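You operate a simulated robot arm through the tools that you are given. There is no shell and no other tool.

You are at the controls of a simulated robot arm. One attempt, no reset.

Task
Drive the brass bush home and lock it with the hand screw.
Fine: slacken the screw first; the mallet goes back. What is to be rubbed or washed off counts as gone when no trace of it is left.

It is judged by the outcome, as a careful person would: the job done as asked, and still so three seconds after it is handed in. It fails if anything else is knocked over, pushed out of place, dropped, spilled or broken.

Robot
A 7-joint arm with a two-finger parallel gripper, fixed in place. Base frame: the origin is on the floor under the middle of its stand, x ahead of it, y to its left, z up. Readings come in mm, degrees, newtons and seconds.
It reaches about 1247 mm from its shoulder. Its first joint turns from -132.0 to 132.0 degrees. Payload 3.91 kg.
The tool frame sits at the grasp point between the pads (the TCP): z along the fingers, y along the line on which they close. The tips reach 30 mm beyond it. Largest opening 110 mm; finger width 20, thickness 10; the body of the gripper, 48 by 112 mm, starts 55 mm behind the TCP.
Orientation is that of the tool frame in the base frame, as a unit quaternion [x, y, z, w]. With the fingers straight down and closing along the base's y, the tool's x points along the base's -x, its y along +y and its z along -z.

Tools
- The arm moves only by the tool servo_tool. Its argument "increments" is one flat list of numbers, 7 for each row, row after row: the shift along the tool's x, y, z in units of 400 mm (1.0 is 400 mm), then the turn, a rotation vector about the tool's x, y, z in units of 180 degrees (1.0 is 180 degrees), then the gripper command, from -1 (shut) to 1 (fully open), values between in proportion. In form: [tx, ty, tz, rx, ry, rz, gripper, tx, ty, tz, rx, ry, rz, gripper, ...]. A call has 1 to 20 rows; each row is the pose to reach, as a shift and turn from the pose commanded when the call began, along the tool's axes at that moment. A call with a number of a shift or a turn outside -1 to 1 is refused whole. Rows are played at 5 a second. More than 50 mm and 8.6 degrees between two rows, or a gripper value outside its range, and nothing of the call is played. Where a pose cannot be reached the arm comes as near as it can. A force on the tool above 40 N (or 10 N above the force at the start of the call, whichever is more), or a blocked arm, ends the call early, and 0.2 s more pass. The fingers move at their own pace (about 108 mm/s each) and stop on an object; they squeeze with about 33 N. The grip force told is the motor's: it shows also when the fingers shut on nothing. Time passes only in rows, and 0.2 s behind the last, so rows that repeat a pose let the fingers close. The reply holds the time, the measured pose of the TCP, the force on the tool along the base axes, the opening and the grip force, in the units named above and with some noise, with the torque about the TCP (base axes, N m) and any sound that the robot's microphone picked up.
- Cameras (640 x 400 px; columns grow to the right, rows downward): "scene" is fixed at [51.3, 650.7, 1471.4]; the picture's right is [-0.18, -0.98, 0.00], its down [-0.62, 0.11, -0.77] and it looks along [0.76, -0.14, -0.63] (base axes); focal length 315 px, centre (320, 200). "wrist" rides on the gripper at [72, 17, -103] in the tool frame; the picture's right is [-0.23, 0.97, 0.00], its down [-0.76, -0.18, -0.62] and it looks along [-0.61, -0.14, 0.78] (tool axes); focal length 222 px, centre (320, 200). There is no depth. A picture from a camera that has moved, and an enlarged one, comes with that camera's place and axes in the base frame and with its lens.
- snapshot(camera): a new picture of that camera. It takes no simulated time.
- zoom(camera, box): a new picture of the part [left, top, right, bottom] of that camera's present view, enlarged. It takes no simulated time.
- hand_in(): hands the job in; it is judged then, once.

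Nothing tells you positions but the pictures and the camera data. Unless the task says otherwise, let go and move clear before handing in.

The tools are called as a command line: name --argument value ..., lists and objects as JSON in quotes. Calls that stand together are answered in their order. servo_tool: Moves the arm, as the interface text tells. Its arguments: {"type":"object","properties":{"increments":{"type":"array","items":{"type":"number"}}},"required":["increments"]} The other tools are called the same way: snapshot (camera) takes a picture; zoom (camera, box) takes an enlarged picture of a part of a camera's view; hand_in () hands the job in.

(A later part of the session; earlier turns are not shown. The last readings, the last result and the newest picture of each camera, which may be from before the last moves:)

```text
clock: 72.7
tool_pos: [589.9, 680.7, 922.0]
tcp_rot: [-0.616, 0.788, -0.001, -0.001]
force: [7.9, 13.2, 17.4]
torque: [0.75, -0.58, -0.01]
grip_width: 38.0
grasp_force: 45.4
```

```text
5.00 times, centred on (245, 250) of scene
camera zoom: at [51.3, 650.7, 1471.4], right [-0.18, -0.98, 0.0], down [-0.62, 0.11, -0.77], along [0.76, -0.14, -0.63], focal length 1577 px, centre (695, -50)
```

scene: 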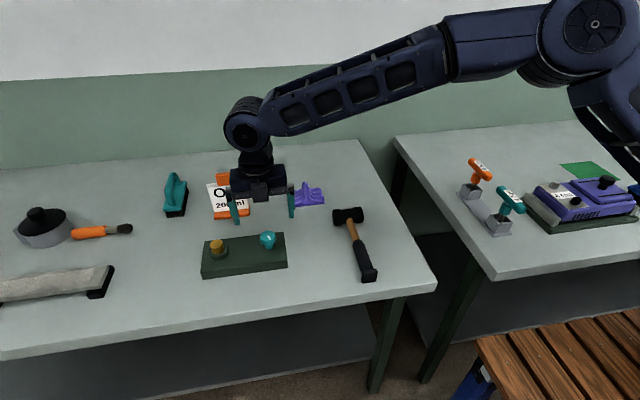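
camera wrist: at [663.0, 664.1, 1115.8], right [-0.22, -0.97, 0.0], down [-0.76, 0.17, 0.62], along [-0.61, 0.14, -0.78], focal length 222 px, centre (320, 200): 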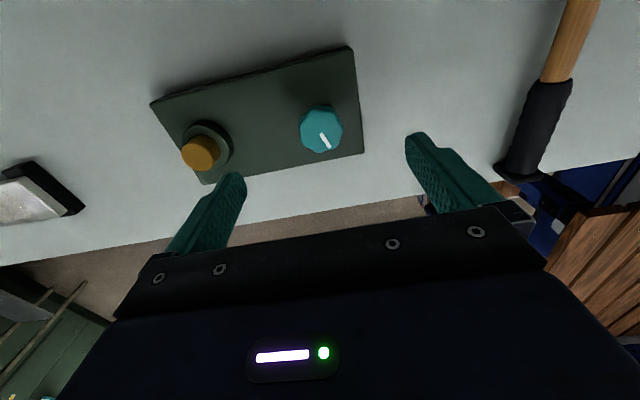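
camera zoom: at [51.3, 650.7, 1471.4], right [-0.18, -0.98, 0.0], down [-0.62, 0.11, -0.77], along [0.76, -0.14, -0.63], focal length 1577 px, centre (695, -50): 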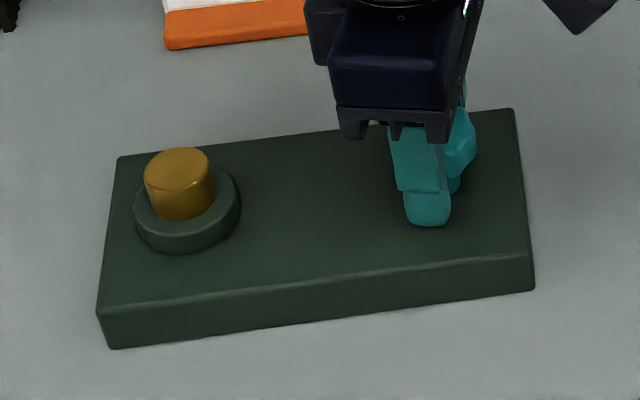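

Turned 112° clockwise with no resistance. Continuing in smaller steps past the original position.

servo_tool --increments '[0, 0, 0, 0, 0, 0.0444, -1, 0, 0, 0, 0, 0, 0.0889, -1, 0, 0, 0, 0, 0, 0.1333, -1, 0, 0, 0, 0, 0, 0.1778, -1, 0, 0, 0, 0, 0, 0.1778, -1]'

zoom --camera "wrist" --box '[240, 110, 400, 240]'

```text
clock: 73.9
tool_pos: [589.8, 680.6, 922.8]
tcp_rot: [-0.376, 0.927, 0.0, -0.001]
force: [24.4, 16.2, 15.5]
torque: [0.8, -0.21, 0.0]
grip_width: 38.1
grasp_force: 45.0
```

```text
3.08 times, centred on (320, 175) of wrist
camera zoom: at [527.6, 642.2, 1027.8], right [-0.51, 0.86, 0.0], down [0.67, 0.4, 0.62], along [0.53, 0.32, -0.78], focal length 684 px, centre (320, 277)
```

zoom: 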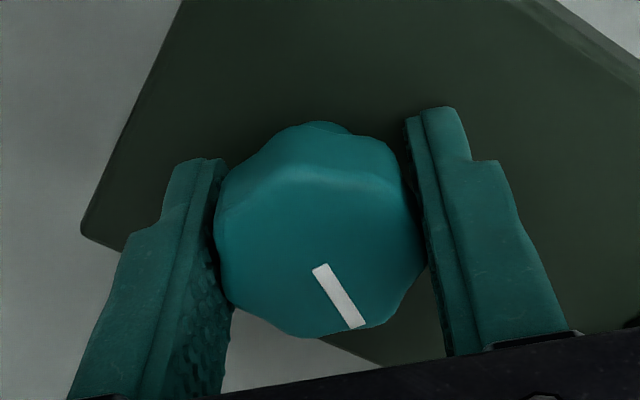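

Back at about the starting angle with still no stop. I'll ease the side load and continue clockwise to see if there's more travel.

servo_tool --increments '[-0.006, -0.001, -0.0015, 0, 0, 0, -1, -0.006, -0.001, -0.0015, 0, 0, 0.0333, -1, -0.006, -0.001, -0.0015, 0, 0, 0.0667, -1, -0.006, -0.001, -0.0015, 0, 0, 0.1, -1, -0.006, -0.001, -0.0015, 0, 0, 0.1333, -1, -0.006, -0.001, -0.0015, 0, 0, 0.1333, -1]'

zoom --camera "wrist" --box '[240, 110, 400, 240]'

```text
clock: 75.3
tool_pos: [592.0, 680.4, 923.5]
tcp_rot: [-0.175, 0.985, -0.002, -0.002]
force: [-9.2, -32.5, 6.3]
torque: [-0.23, 0.91, 0.03]
grip_width: 37.6
grasp_force: 45.1
```

```text
3.08 times, centred on (320, 175) of wrist
camera zoom: at [519.0, 672.0, 1027.6], right [-0.12, 0.99, 0.0], down [0.78, 0.1, 0.62], along [0.62, 0.07, -0.78], focal length 684 px, centre (320, 277)
```

zoom: 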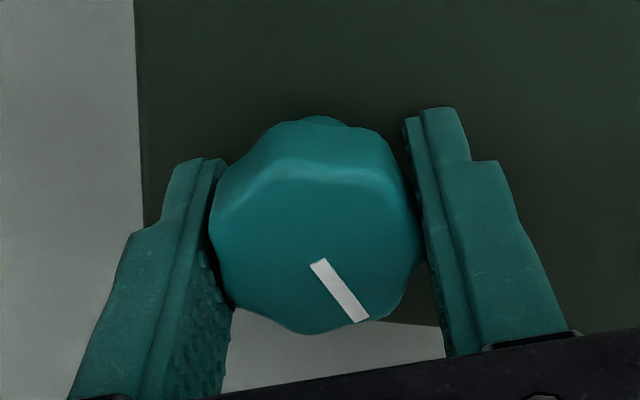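

The knob passed its starting mark clockwise without a stop, so there's more travel that way. I'll release, swing the gripper back counter-clockwise in place, and re-grip to continue.

servo_tool --increments '[0, 0, 0, 0, 0, 0, 0, 0, 0, 0, 0, 0, 0, 1, 0, 0, 0, 0, 0, 0, 1, 0, 0, 0, 0, 0, -0.0444, 1, 0, 0, 0, 0, 0, -0.0889, 1, 0, 0, 0, 0, 0, -0.1333, 1, 0, 0, 0, 0, 0, -0.1778, 1, 0, 0, 0, 0, 0, -0.2222, 1, 0, 0, 0, 0, 0, -0.2667, 1, 0, 0, 0, 0, 0, -0.3111, 1, 0, 0, 0, 0, 0, -0.3556, 1, 0, 0, 0, 0, 0, -0.4, 1, 0, 0, 0, 0, 0, -0.4444, 1, 0, 0, 0, 0, 0, -0.4889, 1, 0, 0, 0, 0, 0, -0.5333, 1, 0, 0, 0, 0, 0, -0.5778, 1, 0, 0, 0, 0, 0, -0.6222, 1, 0, 0, 0, 0, 0, -0.6667, 1, 0, 0, 0, 0, 0, -0.7111, 1]'

zoom --camera "scene" --box '[190, 210, 300, 290]'

snapshot --camera "wrist"

```text
clock: 79.3
tool_pos: [590.9, 683.0, 923.8]
tcp_rot: [0.962, -0.272, -0.001, 0.001]
force: [0.0, -0.4, -0.6]
torque: [0.02, -0.03, -0.02]
grip_width: 110.1
grasp_force: 0.2
```

```text
5.00 times, centred on (245, 250) of scene
camera zoom: at [51.3, 650.7, 1471.4], right [-0.18, -0.98, 0.0], down [-0.62, 0.11, -0.77], along [0.76, -0.14, -0.63], focal length 1577 px, centre (695, -50)
```

zoom: 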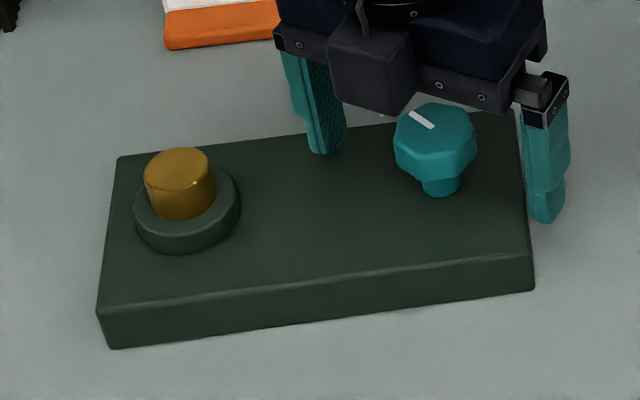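

```text
taken
camera wrist: at [645.3, 629.7, 1028.1], right [-0.7, -0.71, 0.0], down [-0.55, 0.55, 0.62], along [-0.44, 0.44, -0.78], focal length 222 px, centre (320, 200)
```

wrist: 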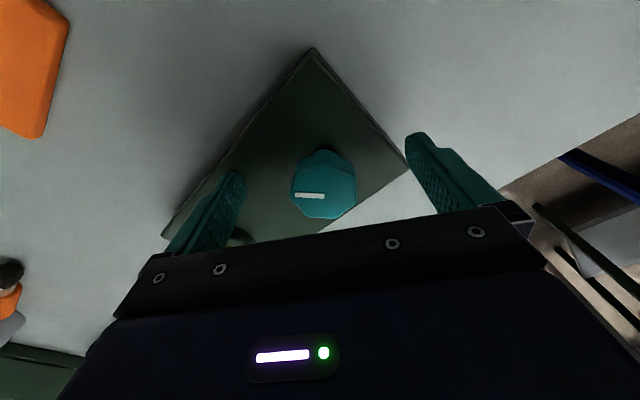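

The mark is at about 34°, i.e. 24° clockwise past the start. I'll re-grip and keep turning clockwise to find the tight stop.

servo_tool --increments '[0.0013, 0.0045, 0.004, 0, 0, 0, 1, 0.0013, 0.0045, 0.004, 0, 0, 0, 0, 0.0013, 0.0045, 0.004, 0, 0, 0, -1, 0.0013, 0.0045, 0.004, 0, 0, 0, -1, 0.0013, 0.0045, 0.004, 0, 0, 0, -1, 0.0013, 0.0045, 0.004, 0, 0, 0.0444, -1, 0.0013, 0.0045, 0.004, 0, 0, 0.0889, -1, 0.0013, 0.0045, 0.004, 0, 0, 0.1333, -1, 0.0013, 0.0045, 0.004, 0, 0, 0.1778, -1, 0.0013, 0.0045, 0.004, 0, 0, 0.1778, -1]'

zoom --camera "wrist" --box '[240, 110, 400, 240]'

zoom --camera "scene" --box '[190, 210, 300, 290]'

```text
clock: 81.5
tool_pos: [591.4, 678.6, 922.4]
tcp_rot: [0.849, -0.529, -0.001, 0.002]
force: [-11.1, -23.8, 7.1]
torque: [-0.28, 0.02, 0.02]
grip_width: 37.6
grasp_force: 44.8
```

```text
3.08 times, centred on (320, 175) of wrist
camera zoom: at [608.2, 606.9, 1026.7], right [-0.97, -0.22, 0.0], down [-0.17, 0.76, 0.62], along [-0.14, 0.6, -0.78], focal length 684 px, centre (320, 277)
```

zoom: 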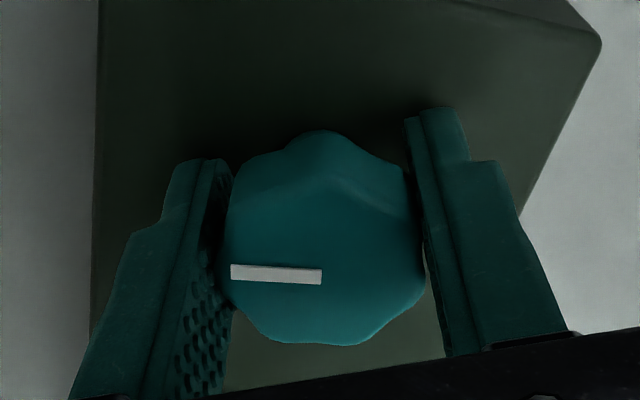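

```text
5.00 times, centred on (245, 250) of scene
camera zoom: at [51.3, 650.7, 1471.4], right [-0.18, -0.98, 0.0], down [-0.62, 0.11, -0.77], along [0.76, -0.14, -0.63], focal length 1577 px, centre (695, -50)
```

zoom: 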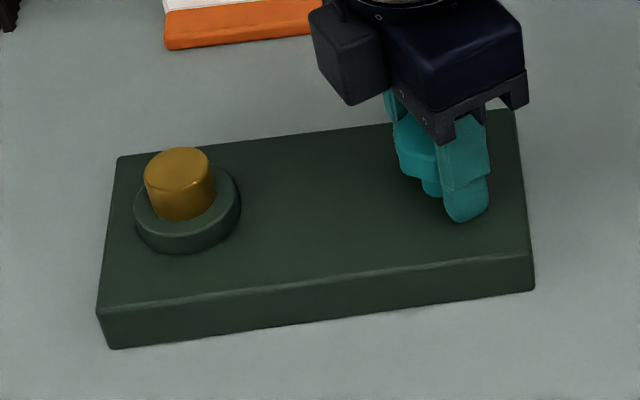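

Still turning freely clockwise. I'll keep going, watching torque.

servo_tool --increments '[0, 0, 0, 0, 0, 0.0444, -1, 0, 0, 0, 0, 0, 0.0889, -1, 0, 0, 0, 0, 0, 0.1333, -1, 0, 0, 0, 0, 0, 0.1778, -1, 0, 0, 0, 0, 0, 0.2222, -1, 0, 0, 0, 0, 0, 0.2222, -1]'

zoom --camera "wrist" --box '[240, 110, 400, 240]'

```text
clock: 82.9
tool_pos: [589.8, 679.5, 922.8]
tcp_rot: [-0.616, 0.788, -0.001, 0.0]
force: [-7.0, 1.0, -0.2]
torque: [0.62, -0.29, 0.28]
grip_width: 37.2
grasp_force: 44.3
```

```text
3.08 times, centred on (320, 175) of wrist
camera zoom: at [557.4, 614.4, 1026.6], right [-0.89, 0.45, 0.0], down [0.36, 0.7, 0.62], along [0.28, 0.55, -0.78], focal length 684 px, centre (320, 277)
```

zoom: 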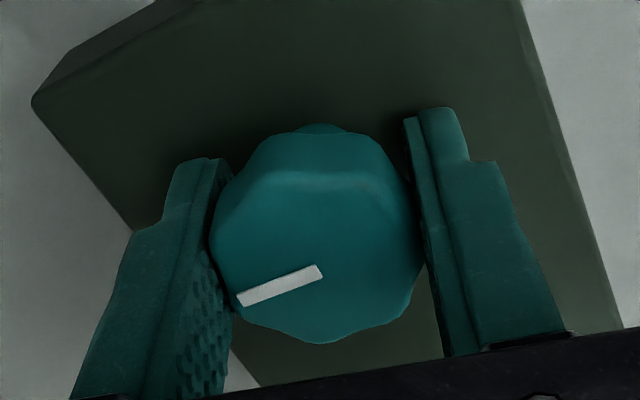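

The clockwise stop is at mark ≈ −3°, so total travel is about 200°: tight at the CW stop and slack at the CCW stop. I'll now return the screw to fully slack, first part here.

servo_tool --increments '[0, 0, 0, 0, 0, -0.0444, -1, 0, 0, 0, 0, 0, -0.0889, -1, 0, 0, 0, 0, 0, -0.1333, -1, 0, 0, 0, 0, 0, -0.1778, -1, 0, 0, 0, 0, 0, -0.2222, -1, 0, 0, 0, 0, 0, -0.2667, -1, 0, 0, 0, 0, 0, -0.3111, -1, 0, 0, 0, 0, 0, -0.3556, -1, 0, 0, 0, 0, 0, -0.4, -1, 0, 0, 0, 0, 0, -0.4444, -1, 0, 0, 0, 0, 0, -0.4889, -1, 0, 0, 0, 0, 0, -0.5333, -1, 0, 0, 0, 0, 0, -0.5778, -1, 0, 0, 0, 0, 0, -0.6222, -1, 0, 0, 0, 0, 0, -0.6222, -1]'

zoom --camera "wrist" --box '[240, 110, 400, 240]'

```text
clock: 86.1
tool_pos: [590.3, 679.1, 921.7]
tcp_rot: [0.997, 0.072, -0.001, 0.002]
force: [-33.0, -14.1, -5.8]
torque: [0.33, 0.58, -0.03]
grip_width: 37.0
grasp_force: 44.8
```

```text
3.08 times, centred on (320, 175) of wrist
camera zoom: at [665.0, 674.1, 1026.3], right [-0.08, -1.0, 0.0], down [-0.78, 0.07, 0.62], along [-0.62, 0.05, -0.78], focal length 684 px, centre (320, 277)
```

zoom: 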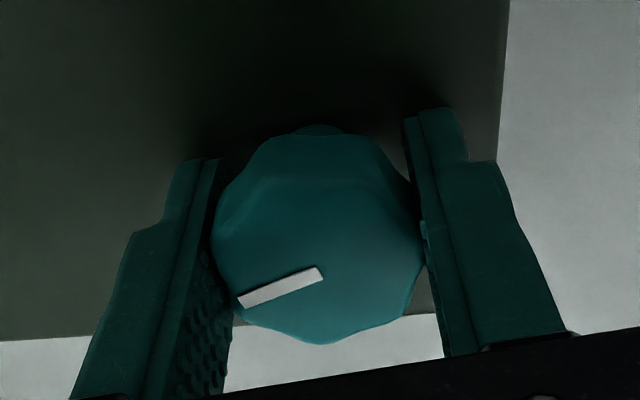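

servo_tool --increments '[0, 0, 0, 0, 0, 0, 0, 0, 0, 0, 0, 0, 0, 1, 0, 0, 0, 0, 0, 0, 1, 0, 0, 0, 0, 0, 0.0444, 1, 0, 0, 0, 0, 0, 0.0889, 1, 0, 0, 0, 0, 0, 0.1333, 1, 0, 0, 0, 0, 0, 0.1778, 1, 0, 0, 0, 0, 0, 0.2222, 1, 0, 0, 0, 0, 0, 0.2667, 1, 0, 0, 0, 0, 0, 0.3111, 1, 0, 0, 0, 0, 0, 0.3556, 1, 0, 0, 0, 0, 0, 0.4, 1, 0, 0, 0, 0, 0, 0.4444, 1, 0, 0, 0, 0, 0, 0.4889, 1, 0, 0, 0, 0, 0, 0.5333, 1, 0, 0, 0, 0, 0, 0.5333, 0, 0, 0, 0, 0, 0, 0.5333, -1, 0, 0, 0, 0, 0, 0.5333, -1, 0, 0, 0, 0, 0, 0.5333, -1]'

zoom --camera "wrist" --box '[240, 110, 400, 240]'

```text
clock: 90.1
tool_pos: [589.9, 680.4, 921.4]
tcp_rot: [0.721, -0.693, 0.0, 0.001]
force: [-8.8, -3.0, -0.1]
torque: [-0.01, -0.23, -0.03]
grip_width: 37.5
grasp_force: 45.5
```

```text
3.08 times, centred on (320, 175) of wrist
camera zoom: at [577.1, 607.3, 1026.1], right [-0.98, 0.19, 0.0], down [0.15, 0.77, 0.62], along [0.12, 0.61, -0.78], focal length 684 px, centre (320, 277)
```

zoom: 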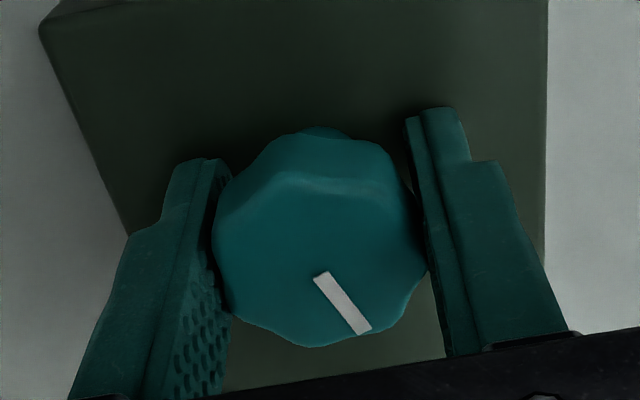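

servo_tool --increments '[0, 0, 0, 0, 0, -0.0444, -1, 0, 0, 0, 0, 0, -0.0889, -1, 0, 0, 0, 0, 0, -0.1333, -1, 0, 0, 0, 0, 0, -0.1778, -1, 0, 0, 0, 0, 0, -0.2222, -1, 0, 0, 0, 0, 0, -0.2667, -1, 0, 0, 0, 0, 0, -0.3111, -1, 0, 0, 0, 0, 0, -0.3556, -1, 0, 0, 0, 0, 0, -0.4, -1, 0, 0, 0, 0, 0, -0.4444, -1, 0, 0, 0, 0, 0, -0.4667, -1, 0, 0, 0, 0, 0, -0.4889, -1, 0, 0, 0, 0, 0, -0.4889, -1]'

zoom --camera "wrist" --box '[240, 110, 400, 240]'

```text
clock: 92.9
tool_pos: [592.2, 680.5, 920.3]
tcp_rot: [1.0, 0.002, 0.0, 0.002]
force: [0.2, -5.5, -15.8]
torque: [0.43, -0.14, -0.24]
grip_width: 37.7
grasp_force: 45.0
```

```text
3.08 times, centred on (320, 175) of wrist
camera zoom: at [665.9, 663.7, 1026.1], right [-0.22, -0.97, 0.0], down [-0.76, 0.18, 0.62], along [-0.61, 0.14, -0.78], focal length 684 px, centre (320, 277)
```

zoom: 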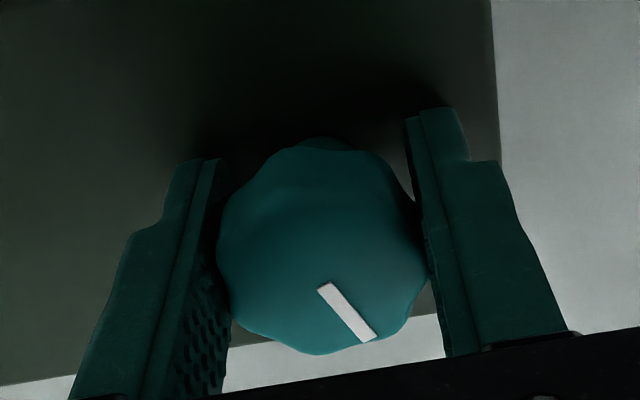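

The screw is confirmed against its slack stop again. I'll release, rise, and move above the mallet's rubber grip. This time I'll hold it by the handle so I can swing it at a higher head speed.

servo_tool --increments '[0, 0, 0, 0, 0, 0, 0, 0, 0, 0, 0, 0, 0, 1, 0, 0, 0, 0, 0, 0, 1, 0, 0, -0.05, 0, 0, 0, 1, 0, 0, -0.15, 0, 0, 0, 1, 0, 0, -0.25, 0, 0, 0, 1, 0, 0, -0.3, 0, 0, 0, 1, -0.035, 0.09, -0.285, 0, 0, 0, 1, -0.07, 0.18, -0.27, 0, 0, 0, 1, -0.105, 0.27, -0.255, 0, 0, 0, 1, -0.14, 0.36, -0.24, 0, 0, 0, 1, -0.18, 0.45, -0.22, 0, 0, 0, 1, -0.2175, 0.5425, -0.2, 0, 0, 0, 1, -0.2175, 0.5425, -0.2, 0, 0, 0, 1]'

snapshot --camera "wrist"

snapshot --camera "scene"

```text
clock: 95.9
tool_pos: [504.6, 465.6, 999.4]
tcp_rot: [1.0, 0.001, -0.001, 0.001]
force: [-0.2, 0.0, 1.0]
torque: [0.0, -0.01, 0.03]
grip_width: 110.0
grasp_force: 0.1
```

```text
taken
camera wrist: at [578.6, 447.7, 1104.5], right [-0.22, -0.97, 0.0], down [-0.76, 0.18, 0.62], along [-0.61, 0.14, -0.78], focal length 222 px, centre (320, 200)
```

wrist: 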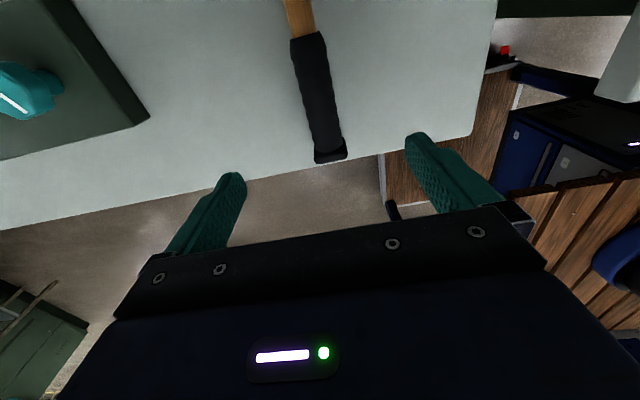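

```text
taken
```

scene: 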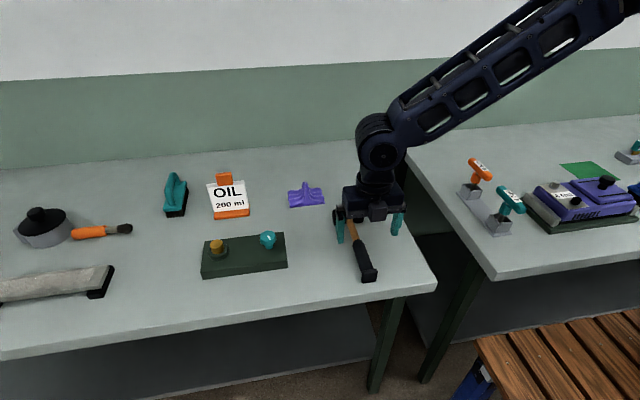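

zoom --camera "wrist" --box '[260, 0, 380, 180]'

zoom --camera "wrist" --box '[270, 80, 370, 180]'

```text
2.22 times, centred on (320, 90) of wrist
camera zoom: at [578.6, 447.7, 1104.5], right [-0.22, -0.97, 0.0], down [-0.76, 0.18, 0.62], along [-0.61, 0.14, -0.78], focal length 494 px, centre (320, 444)
```

zoom: 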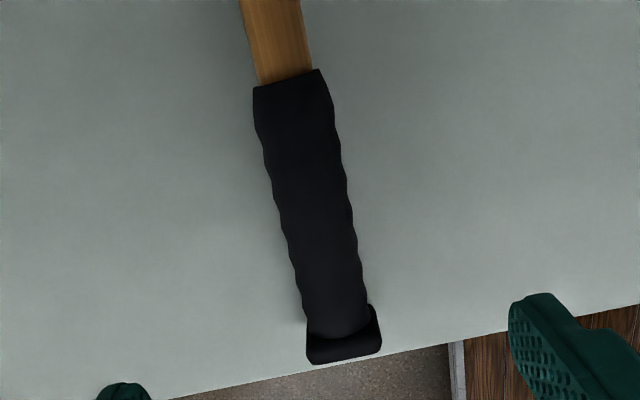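

```text
4.00 times, centred on (320, 130) of wrist
camera zoom: at [578.6, 447.7, 1104.5], right [-0.22, -0.97, 0.0], down [-0.76, 0.18, 0.62], along [-0.61, 0.14, -0.78], focal length 888 px, centre (320, 480)
```

zoom: 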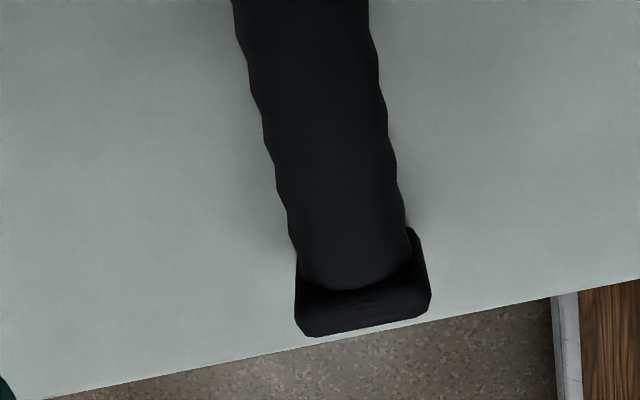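

The handle axis is at y≈462, x 470–573 for the rubber. I'll descend to TCP z≈894 at x≈505 and close on it.

servo_tool --increments '[0, 0.0088, 0.1, 0, 0, 0, 1, 0, 0.0088, 0.2, 0, 0, 0, 1, 0, 0.0088, 0.24, 0, 0, 0, 1, 0, 0.0088, 0.2635, 0, 0, 0, 1, 0, 0.0088, 0.2635, 0, 0, 0, 0, 0, 0.0088, 0.2635, 0, 0, 0, -0.5, 0, 0.0088, 0.2635, 0, 0, 0, -1, 0, 0.0088, 0.2635, 0, 0, 0, -1, 0, 0.0088, 0.2635, 0, 0, 0, -1]'

snapshot --camera "wrist"

zoom --camera "scene" --box '[310, 190, 410, 290]'

```text
clock: 97.9
tool_pos: [506.8, 460.5, 894.8]
tcp_rot: [1.0, 0.001, -0.001, 0.002]
force: [-0.1, 0.7, 1.3]
torque: [0.07, -0.06, 0.13]
grip_width: 29.4
grasp_force: 33.6
```

```text
taken
camera wrist: at [580.1, 443.8, 1000.6], right [-0.22, -0.97, 0.0], down [-0.76, 0.18, 0.62], along [-0.61, 0.14, -0.78], focal length 222 px, centre (320, 200)
```

wrist: 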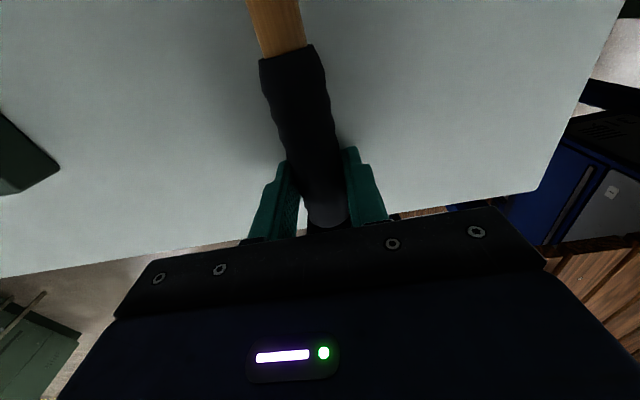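

```text
4.00 times, centred on (360, 240) of scene
camera zoom: at [51.3, 650.7, 1471.4], right [-0.18, -0.98, 0.0], down [-0.62, 0.11, -0.77], along [0.76, -0.14, -0.63], focal length 1262 px, centre (160, 40)
```

zoom: 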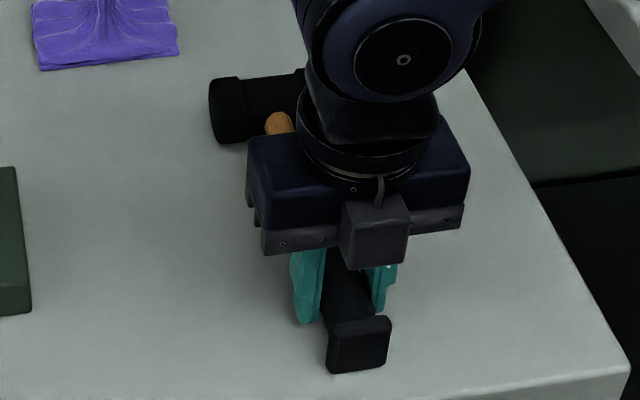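

The handle is gripped at 29.4 mm. I'll lift carefully and check for sag.

servo_tool --increments '[0, 0, -0.0125, 0, 0, 0, -1, 0, 0, -0.025, 0, 0, 0, -1, 0, 0, -0.05, 0, 0, 0, -1, 0, 0, -0.1, 0, 0, 0, -1, 0, 0, -0.1, 0, 0, 0, -1]'

snapshot --camera "wrist"

zoom --camera "scene" --box '[310, 170, 410, 270]'

```text
clock: 99.1
tool_pos: [504.4, 458.6, 937.4]
tcp_rot: [1.0, 0.002, -0.001, 0.002]
force: [0.3, 0.4, -3.3]
torque: [0.01, 0.31, -0.01]
grip_width: 29.3
grasp_force: 33.3
```

```text
taken
camera wrist: at [578.6, 442.9, 1042.2], right [-0.22, -0.97, 0.0], down [-0.76, 0.18, 0.62], along [-0.61, 0.14, -0.78], focal length 222 px, centre (320, 200)
```

wrist: 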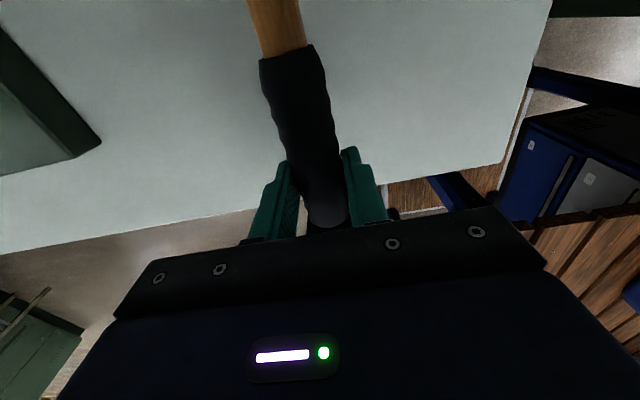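

```text
4.00 times, centred on (360, 220) of scene
camera zoom: at [51.3, 650.7, 1471.4], right [-0.18, -0.98, 0.0], down [-0.62, 0.11, -0.77], along [0.76, -0.14, -0.63], focal length 1262 px, centre (160, 120)
```

zoom: 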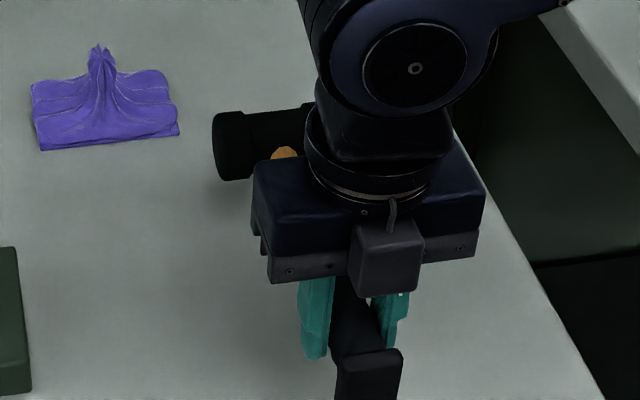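

No sag: the mallet is about 0.34 kg and steady. I'll raise it and move to open space in front of the block before rolling it.

servo_tool --increments '[0, 0, -0.12, 0, 0, 0, -1, 0, 0, -0.24, 0, 0, 0, -1, 0, 0, -0.36, 0, 0, 0, -1, 0, 0, -0.4825, 0, 0, 0, -1, -0.027, -0.0955, -0.4825, 0, 0, 0, -1, -0.054, -0.191, -0.4825, 0, 0, 0, -1, -0.081, -0.2865, -0.4825, 0, 0, 0, -1, -0.108, -0.382, -0.4825, 0, 0, 0, -1, -0.135, -0.4775, -0.4825, 0, 0, 0, -1]'

servo_tool --increments '[0, 0, 0, 0.0417, 0, 0, -1, 0, 0, 0, 0.0833, 0, 0, -1, 0, 0, 0, 0.125, 0, 0, -1, 0, 0, 0, 0.1667, 0, 0, -1, 0, 0, 0, 0.2083, 0, 0, -1, 0, 0, 0, 0.25, 0, 0, -1]'

snapshot --camera "scene"

snapshot --camera "wrist"

```text
clock: 101.1
tool_pos: [451.7, 649.4, 1128.5]
tcp_rot: [1.0, 0.001, -0.001, 0.0]
force: [0.4, -0.4, -1.6]
torque: [0.04, 0.31, 0.01]
grip_width: 29.3
grasp_force: 33.0
```

```text
clock: 102.5
tool_pos: [450.1, 651.0, 1130.0]
tcp_rot: [0.924, 0.002, -0.003, -0.382]
force: [-0.8, 0.3, -3.2]
torque: [-0.03, 0.29, -0.04]
grip_width: 29.1
grasp_force: 33.6
```

```text
taken
```

scene: 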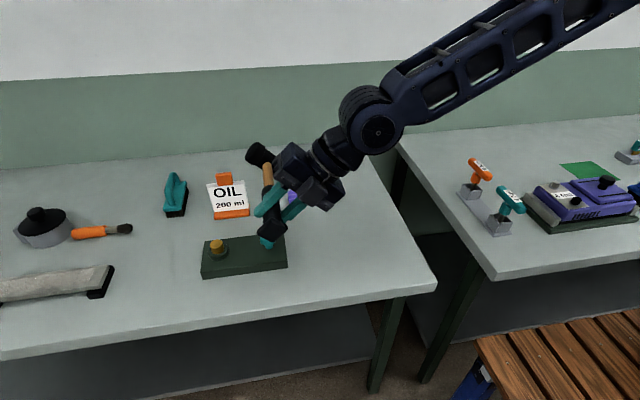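

```text
taken
camera wrist: at [523.6, 566.0, 1191.8], right [-0.23, -0.69, -0.69], down [-0.76, -0.32, 0.57], along [-0.61, 0.65, -0.45], focal length 222 px, centre (320, 200)
```

wrist: 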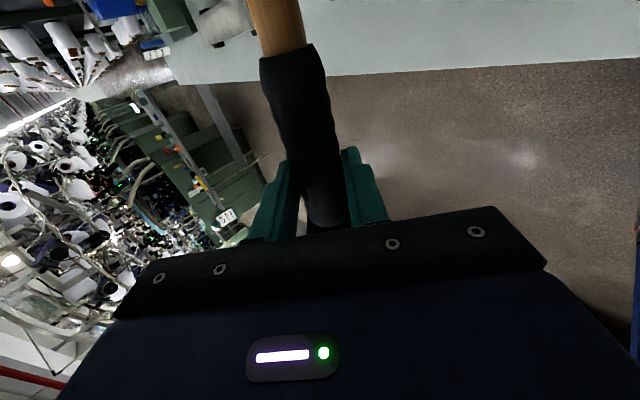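

The roll is half done and smooth, so I'll finish it to 90°.

servo_tool --increments '[0, 0, 0, 0.0417, 0, 0, -1, 0, 0, 0, 0.0833, 0, 0, -1, 0, 0, 0, 0.125, 0, 0, -1, 0, 0, 0, 0.1667, 0, 0, -1, 0, 0, 0, 0.2083, 0, 0, -1, 0, 0, 0, 0.25, 0, 0, -1, 0, 0, 0, 0.25, 0, 0, -1]'

snapshot --camera "scene"

snapshot --camera "wrist"

```text
clock: 104.1
tool_pos: [450.6, 651.0, 1128.9]
tcp_rot: [0.708, 0.001, -0.002, -0.706]
force: [-0.2, 0.2, -2.8]
torque: [-0.09, 0.32, 0.02]
grip_width: 29.3
grasp_force: 33.4
```

```text
taken
```

scene: 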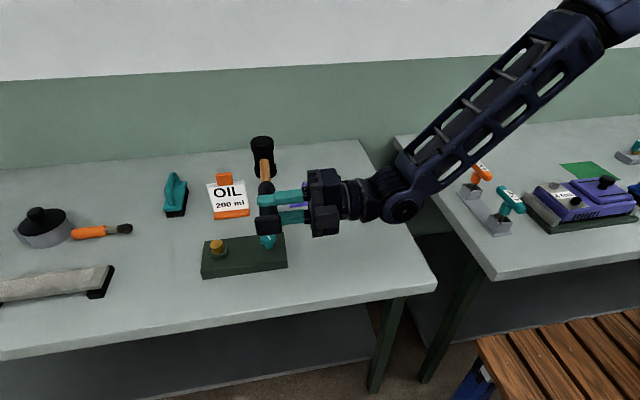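

```text
taken
camera wrist: at [524.0, 547.9, 1113.7], right [-0.23, 0.0, -0.97], down [-0.76, -0.63, 0.18], along [-0.61, 0.78, 0.14], focal length 222 px, centre (320, 200)
```

wrist: 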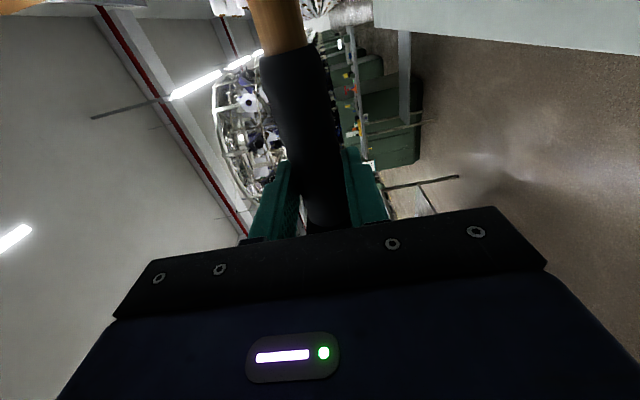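

The mallet head is now upright with the handle along x. I'll move over the bush, staying above it, and check alignment from the scene camera.

servo_tool --increments '[-0.0255, 0, 0.1108, 0, 0, 0, -1, -0.051, 0, 0.2217, 0, 0, 0, -1, -0.0765, 0, 0.3325, 0, 0, 0, -1, -0.0765, 0.1, 0.3325, 0, 0, 0, -1, -0.0765, 0.2, 0.3325, 0, 0, 0, -1, -0.0765, 0.29, 0.3325, 0, 0, 0, -1, -0.0765, 0.29, 0.3325, 0, 0, 0, -1]'

snapshot --camera "scene"

zoom --camera "scene" --box '[170, 170, 310, 290]'

```text
clock: 105.7
tool_pos: [418.7, 784.2, 1012.7]
tcp_rot: [0.708, 0.001, -0.002, -0.706]
force: [0.0, 0.5, -3.1]
torque: [0.0, 0.31, -0.02]
grip_width: 29.4
grasp_force: 32.8
```

```text
taken
```

scene: 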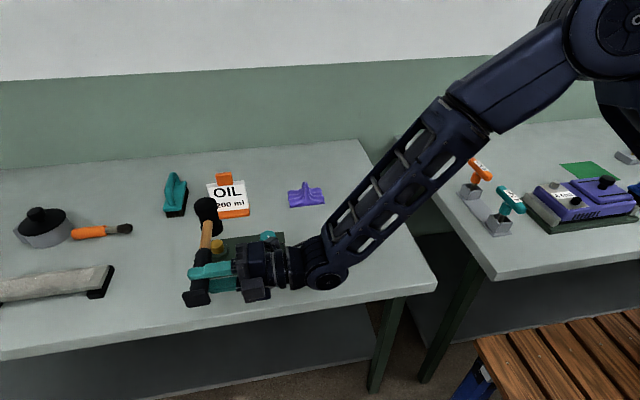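

```text
3.33 times, centred on (240, 230) of scene
camera zoom: at [51.3, 650.7, 1471.4], right [-0.18, -0.98, 0.0], down [-0.62, 0.11, -0.77], along [0.76, -0.14, -0.63], focal length 1051 px, centre (587, 100)
```

zoom: 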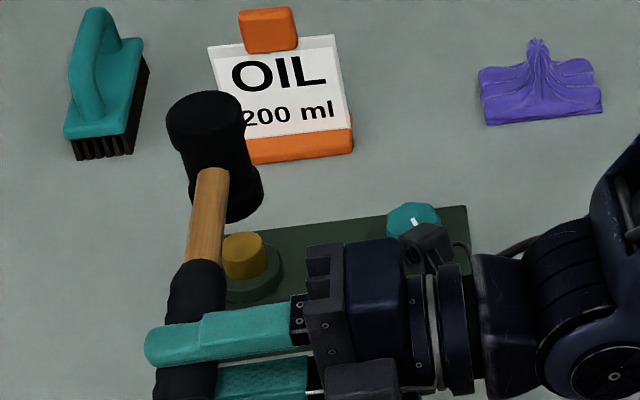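

zoom --camera "scene" --box '[200, 190, 270, 270]'

```text
5.00 times, centred on (235, 230) of scene
camera zoom: at [51.3, 650.7, 1471.4], right [-0.18, -0.98, 0.0], down [-0.62, 0.11, -0.77], along [0.76, -0.14, -0.63], focal length 1577 px, centre (745, 50)
```

zoom: 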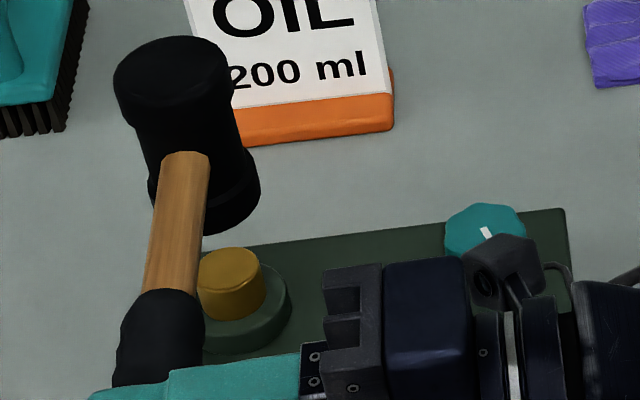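

The head is aligned above the bush. Now a proper swing: I'll raise the arm with the head cocked up 32°, then bring it down with TCP translation and wrist rotation combined, to about 0.37 m/s at the head.

servo_tool --increments '[0, -0.0833, 0, 0, 0, -0.0444, -1, 0, -0.1667, 0, 0, 0, -0.0889, -1, 0, -0.25, 0, 0, 0, -0.1333, -1, 0, -0.3333, 0, 0, 0, -0.1778, -1, 0, -0.3333, 0, 0, 0, -0.1778, -1, 0, -0.3333, 0, 0, 0, -0.1778, -1, 0, -0.2108, 0, 0, 0, -0.1333, -1, 0, -0.0883, 0, 0, 0, -0.0889, -1, 0, 0.0342, 0, 0, 0, -0.0444, -1, 0, 0.1567, 0, 0, 0, 0, -1]'

zoom --camera "scene" --box '[200, 190, 270, 270]'

```text
clock: 107.9
tool_pos: [418.6, 786.5, 949.8]
tcp_rot: [-0.707, -0.001, 0.002, 0.707]
force: [-4.5, 0.3, 6.5]
torque: [0.09, -1.0, 0.22]
grip_width: 30.4
grasp_force: 33.1
```

```text
5.00 times, centred on (235, 230) of scene
camera zoom: at [51.3, 650.7, 1471.4], right [-0.18, -0.98, 0.0], down [-0.62, 0.11, -0.77], along [0.76, -0.14, -0.63], focal length 1577 px, centre (745, 50)
```

zoom: 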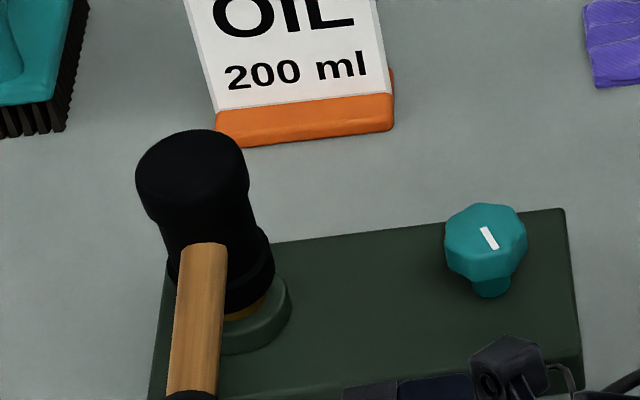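

The blow landed without tripping the force limit. I'll raise to see whether the bush moved.

servo_tool --increments '[0, -0.08, 0, 0, 0, 0, -1, 0, -0.1567, 0, 0, 0, 0, -1, 0, -0.1567, 0, 0, 0, 0, -1]'

zoom --camera "scene" --box '[200, 190, 270, 270]'

zoom --camera "scene" --box '[200, 230, 240, 260]'

```text
clock: 108.7
tool_pos: [419.8, 785.3, 1011.3]
tcp_rot: [0.708, 0.001, -0.002, -0.706]
force: [-0.4, 0.8, -3.1]
torque: [-0.03, 0.34, 0.01]
grip_width: 29.2
grasp_force: 32.9
```

```text
5.00 times, centred on (235, 230) of scene
camera zoom: at [51.3, 650.7, 1471.4], right [-0.18, -0.98, 0.0], down [-0.62, 0.11, -0.77], along [0.76, -0.14, -0.63], focal length 1577 px, centre (745, 50)
```

zoom: 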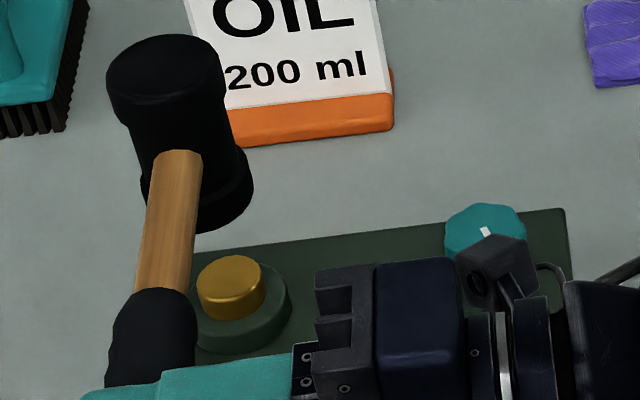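

```text
13.33 times, centred on (220, 245) of scene
camera zoom: at [51.3, 650.7, 1471.4], right [-0.18, -0.98, 0.0], down [-0.62, 0.11, -0.77], along [0.76, -0.14, -0.63], focal length 4205 px, centre (1653, -400)
```

zoom: 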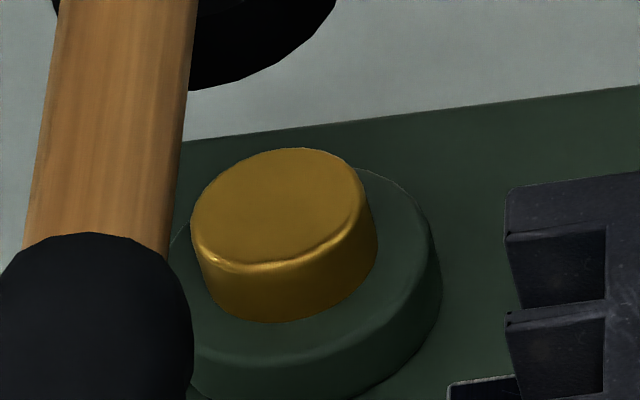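

It worked: the bush went down about 5 mm. I'll correct the head about 3 mm sideways and repeat the swing.

servo_tool --increments '[0, -0.0833, -0.007, 0, 0, -0.0444, -1, 0, -0.1667, -0.007, 0, 0, -0.0889, -1, 0, -0.25, -0.007, 0, 0, -0.1333, -1, 0, -0.3292, -0.007, 0, 0, -0.1778, -1, 0, -0.3292, -0.007, 0, 0, -0.1778, -1, 0, -0.3292, -0.007, 0, 0, -0.1778, -1, 0, -0.2067, -0.007, 0, 0, -0.1333, -1, 0, -0.0842, -0.007, 0, 0, -0.0889, -1, 0, 0.0383, -0.007, 0, 0, -0.0444, -1, 0, 0.1608, -0.007, 0, 0, 0, -1]'

servo_tool --increments '[0, -0.08, 0, 0, 0, 0, -1, 0, -0.1608, 0, 0, 0, 0, -1, 0, -0.1608, 0, 0, 0, 0, -1]'

zoom --camera "scene" --box '[200, 190, 270, 270]'

zoom --camera "scene" --box '[200, 230, 240, 260]'

```text
clock: 110.9
tool_pos: [417.8, 780.7, 949.7]
tcp_rot: [0.707, 0.002, -0.002, -0.707]
force: [-3.9, 0.6, 5.6]
torque: [0.13, -0.82, 0.13]
grip_width: 29.6
grasp_force: 33.4
```

```text
clock: 111.7
tool_pos: [420.0, 781.0, 1010.9]
tcp_rot: [0.709, 0.001, -0.002, -0.706]
force: [0.2, -0.5, -3.4]
torque: [-0.04, 0.3, 0.0]
grip_width: 28.9
grasp_force: 33.0
```

```text
5.00 times, centred on (235, 230) of scene
camera zoom: at [51.3, 650.7, 1471.4], right [-0.18, -0.98, 0.0], down [-0.62, 0.11, -0.77], along [0.76, -0.14, -0.63], focal length 1577 px, centre (745, 50)
```

zoom: 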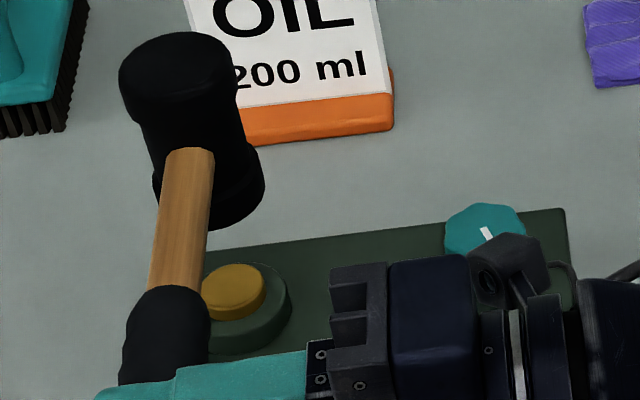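

```text
13.33 times, centred on (220, 245) of scene
camera zoom: at [51.3, 650.7, 1471.4], right [-0.18, -0.98, 0.0], down [-0.62, 0.11, -0.77], along [0.76, -0.14, -0.63], focal length 4205 px, centre (1653, -400)
```

zoom: 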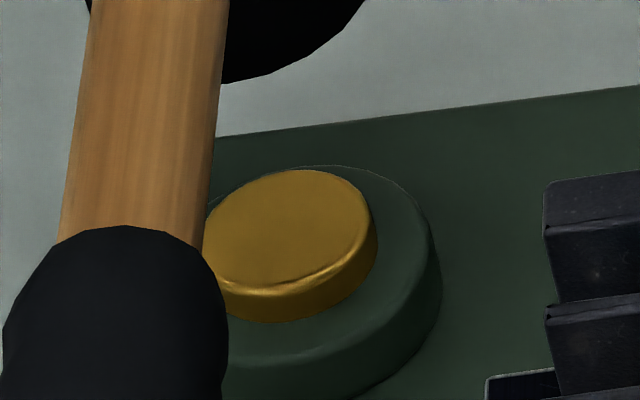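

Another 5 mm down, with about 6 mm still showing. Third swing, slightly lower.

servo_tool --increments '[0, -0.08, 0, 0, 0, -0.0444, -1, 0, -0.16, 0, 0, 0, -0.0889, -1, 0, -0.24, 0, 0, 0, -0.1333, -1, 0, -0.3167, 0, 0, 0, -0.1778, -1, 0, -0.3167, 0, 0, 0, -0.1778, -1, 0, -0.3167, 0, 0, 0, -0.1778, -1, 0, -0.1942, 0, 0, 0, -0.1333, -1, 0, -0.0717, 0, 0, 0, -0.0889, -1, 0, 0.0508, 0, 0, 0, -0.0444, -1, 0, 0.1733, 0, 0, 0, 0, -1]'

servo_tool --increments '[0, -0.08, 0, 0, 0, 0, -1, 0, -0.1733, 0, 0, 0, 0, -1, 0, -0.1733, 0, 0, 0, 0, -1]'

zoom --camera "scene" --box '[200, 190, 270, 270]'

zoom --camera "scene" --box '[200, 230, 240, 260]'

```text
clock: 113.9
tool_pos: [417.8, 781.7, 945.4]
tcp_rot: [0.708, 0.002, -0.003, -0.706]
force: [-2.0, -1.3, 3.7]
torque: [0.06, -0.72, -0.26]
grip_width: 29.2
grasp_force: 33.2
```

```text
clock: 114.7
tool_pos: [417.8, 780.2, 1014.0]
tcp_rot: [0.708, 0.0, -0.001, -0.706]
force: [-0.4, 0.9, -4.1]
torque: [-0.04, 0.32, 0.0]
grip_width: 29.3
grasp_force: 33.3
```

```text
5.00 times, centred on (235, 230) of scene
camera zoom: at [51.3, 650.7, 1471.4], right [-0.18, -0.98, 0.0], down [-0.62, 0.11, -0.77], along [0.76, -0.14, -0.63], focal length 1577 px, centre (745, 50)
```

zoom: 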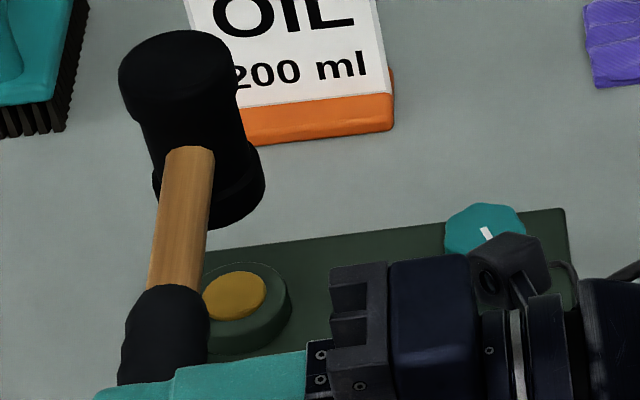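

```text
13.33 times, centred on (220, 245) of scene
camera zoom: at [51.3, 650.7, 1471.4], right [-0.18, -0.98, 0.0], down [-0.62, 0.11, -0.77], along [0.76, -0.14, -0.63], focal length 4205 px, centre (1653, -400)
```

zoom: 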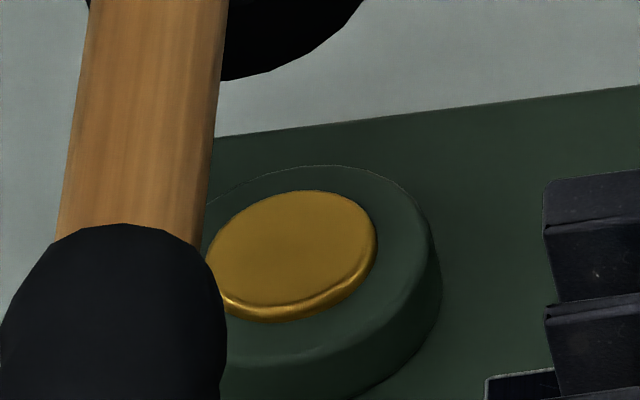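

About 5 mm more; it's now nearly flush with roughly 2 mm left. One more swing.

servo_tool --increments '[0, -0.08, 0, 0, 0, -0.0444, -1, 0, -0.16, 0, 0, 0, -0.0889, -1, 0, -0.235, 0, 0, 0, -0.1333, -1, 0, -0.3067, 0, 0, 0, -0.1778, -1, 0, -0.3067, 0, 0, 0, -0.1778, -1, 0, -0.3067, 0, 0, 0, -0.1778, -1, 0, -0.1842, 0, 0, 0, -0.1333, -1, 0, -0.0617, 0, 0, 0, -0.0889, -1, 0, 0.0608, 0, 0, 0, -0.0444, -1, 0, 0.1833, 0, 0, 0, 0, -1]'

servo_tool --increments '[0, -0.08, 0, 0, 0, 0, -1, 0, -0.1833, 0, 0, 0, 0, -1, 0, -0.1833, 0, 0, 0, 0, -1]'

zoom --camera "scene" --box '[200, 190, 270, 270]'

zoom --camera "scene" --box '[200, 230, 240, 260]'

```text
clock: 116.9
tool_pos: [417.7, 778.5, 939.0]
tcp_rot: [-0.706, -0.002, 0.002, 0.708]
force: [-3.0, 0.7, 6.1]
torque: [0.22, -1.04, 0.18]
grip_width: 30.0
grasp_force: 33.4
```

```text
clock: 117.7
tool_pos: [420.1, 779.6, 1011.8]
tcp_rot: [0.709, 0.0, -0.001, -0.706]
force: [0.6, -1.0, -3.6]
torque: [-0.02, 0.32, -0.02]
grip_width: 29.1
grasp_force: 32.6
```

```text
5.00 times, centred on (235, 230) of scene
camera zoom: at [51.3, 650.7, 1471.4], right [-0.18, -0.98, 0.0], down [-0.62, 0.11, -0.77], along [0.76, -0.14, -0.63], focal length 1577 px, centre (745, 50)
```

zoom: 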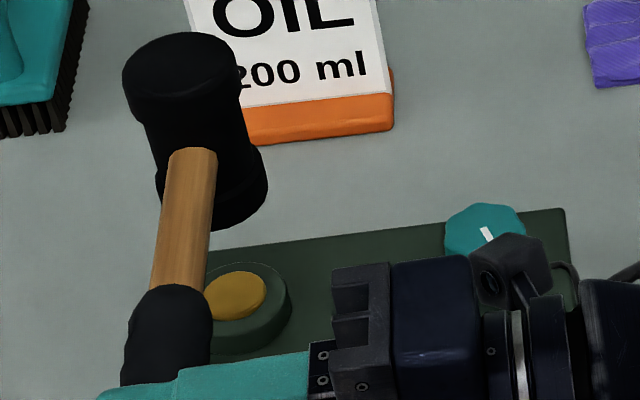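

```text
13.33 times, centred on (220, 245) of scene
camera zoom: at [51.3, 650.7, 1471.4], right [-0.18, -0.98, 0.0], down [-0.62, 0.11, -0.77], along [0.76, -0.14, -0.63], focal length 4205 px, centre (1653, -400)
```

zoom: 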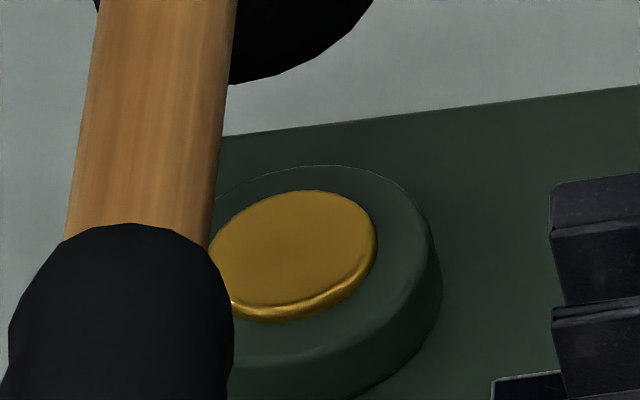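

No further movement from that blow, so the bush may be home. I'll re-centre the head 3 mm and give one confirming blow.

servo_tool --increments '[0, -0.08, 0.0085, 0, 0, -0.0444, -1, 0, -0.16, 0.0085, 0, 0, -0.0889, -1, 0, -0.235, 0.0085, 0, 0, -0.1333, -1, 0, -0.3117, 0.0085, 0, 0, -0.1778, -1, 0, -0.3117, 0.0085, 0, 0, -0.1778, -1, 0, -0.3117, 0.0085, 0, 0, -0.1778, -1, 0, -0.1892, 0.0085, 0, 0, -0.1333, -1, 0, -0.0667, 0.0085, 0, 0, -0.0889, -1, 0, 0.0558, 0.0085, 0, 0, -0.0444, -1, 0, 0.1783, 0.0085, 0, 0, 0, -1]'

servo_tool --increments '[0, -0.1, 0, 0, 0, 0, -1, 0, -0.2, 0, 0, 0, 0, -1, 0, -0.3, 0, 0, 0, 0, -1, 0, -0.4, 0, 0, 0, 0, -1, 0, -0.48, 0, 0, 0, 0, -1, 0, -0.48, 0, 0, 0, 0, -1]'

snapshot --camera "scene"

zoom --camera "scene" --box '[200, 230, 240, 260]'

```text
clock: 119.9
tool_pos: [420.2, 784.3, 941.1]
tcp_rot: [0.708, 0.001, -0.002, -0.707]
force: [-4.5, -0.2, 5.5]
torque: [0.05, -0.86, -0.09]
grip_width: 29.9
grasp_force: 33.3
```

```text
clock: 121.3
tool_pos: [419.2, 784.0, 1132.4]
tcp_rot: [0.708, 0.001, -0.002, -0.706]
force: [-0.5, -0.5, -3.0]
torque: [0.0, 0.32, 0.03]
grip_width: 29.3
grasp_force: 32.8
```

```text
taken
```

scene: 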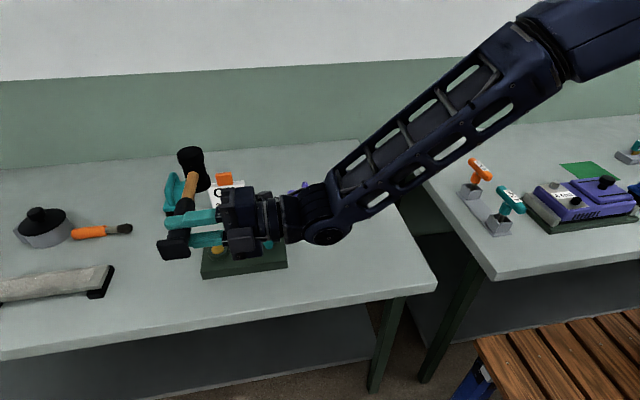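

```text
13.33 times, centred on (220, 245) of scene
camera zoom: at [51.3, 650.7, 1471.4], right [-0.18, -0.98, 0.0], down [-0.62, 0.11, -0.77], along [0.76, -0.14, -0.63], focal length 4205 px, centre (1653, -400)
```

zoom: 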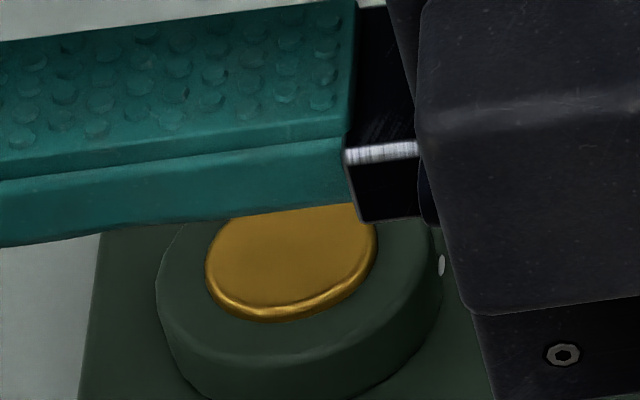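

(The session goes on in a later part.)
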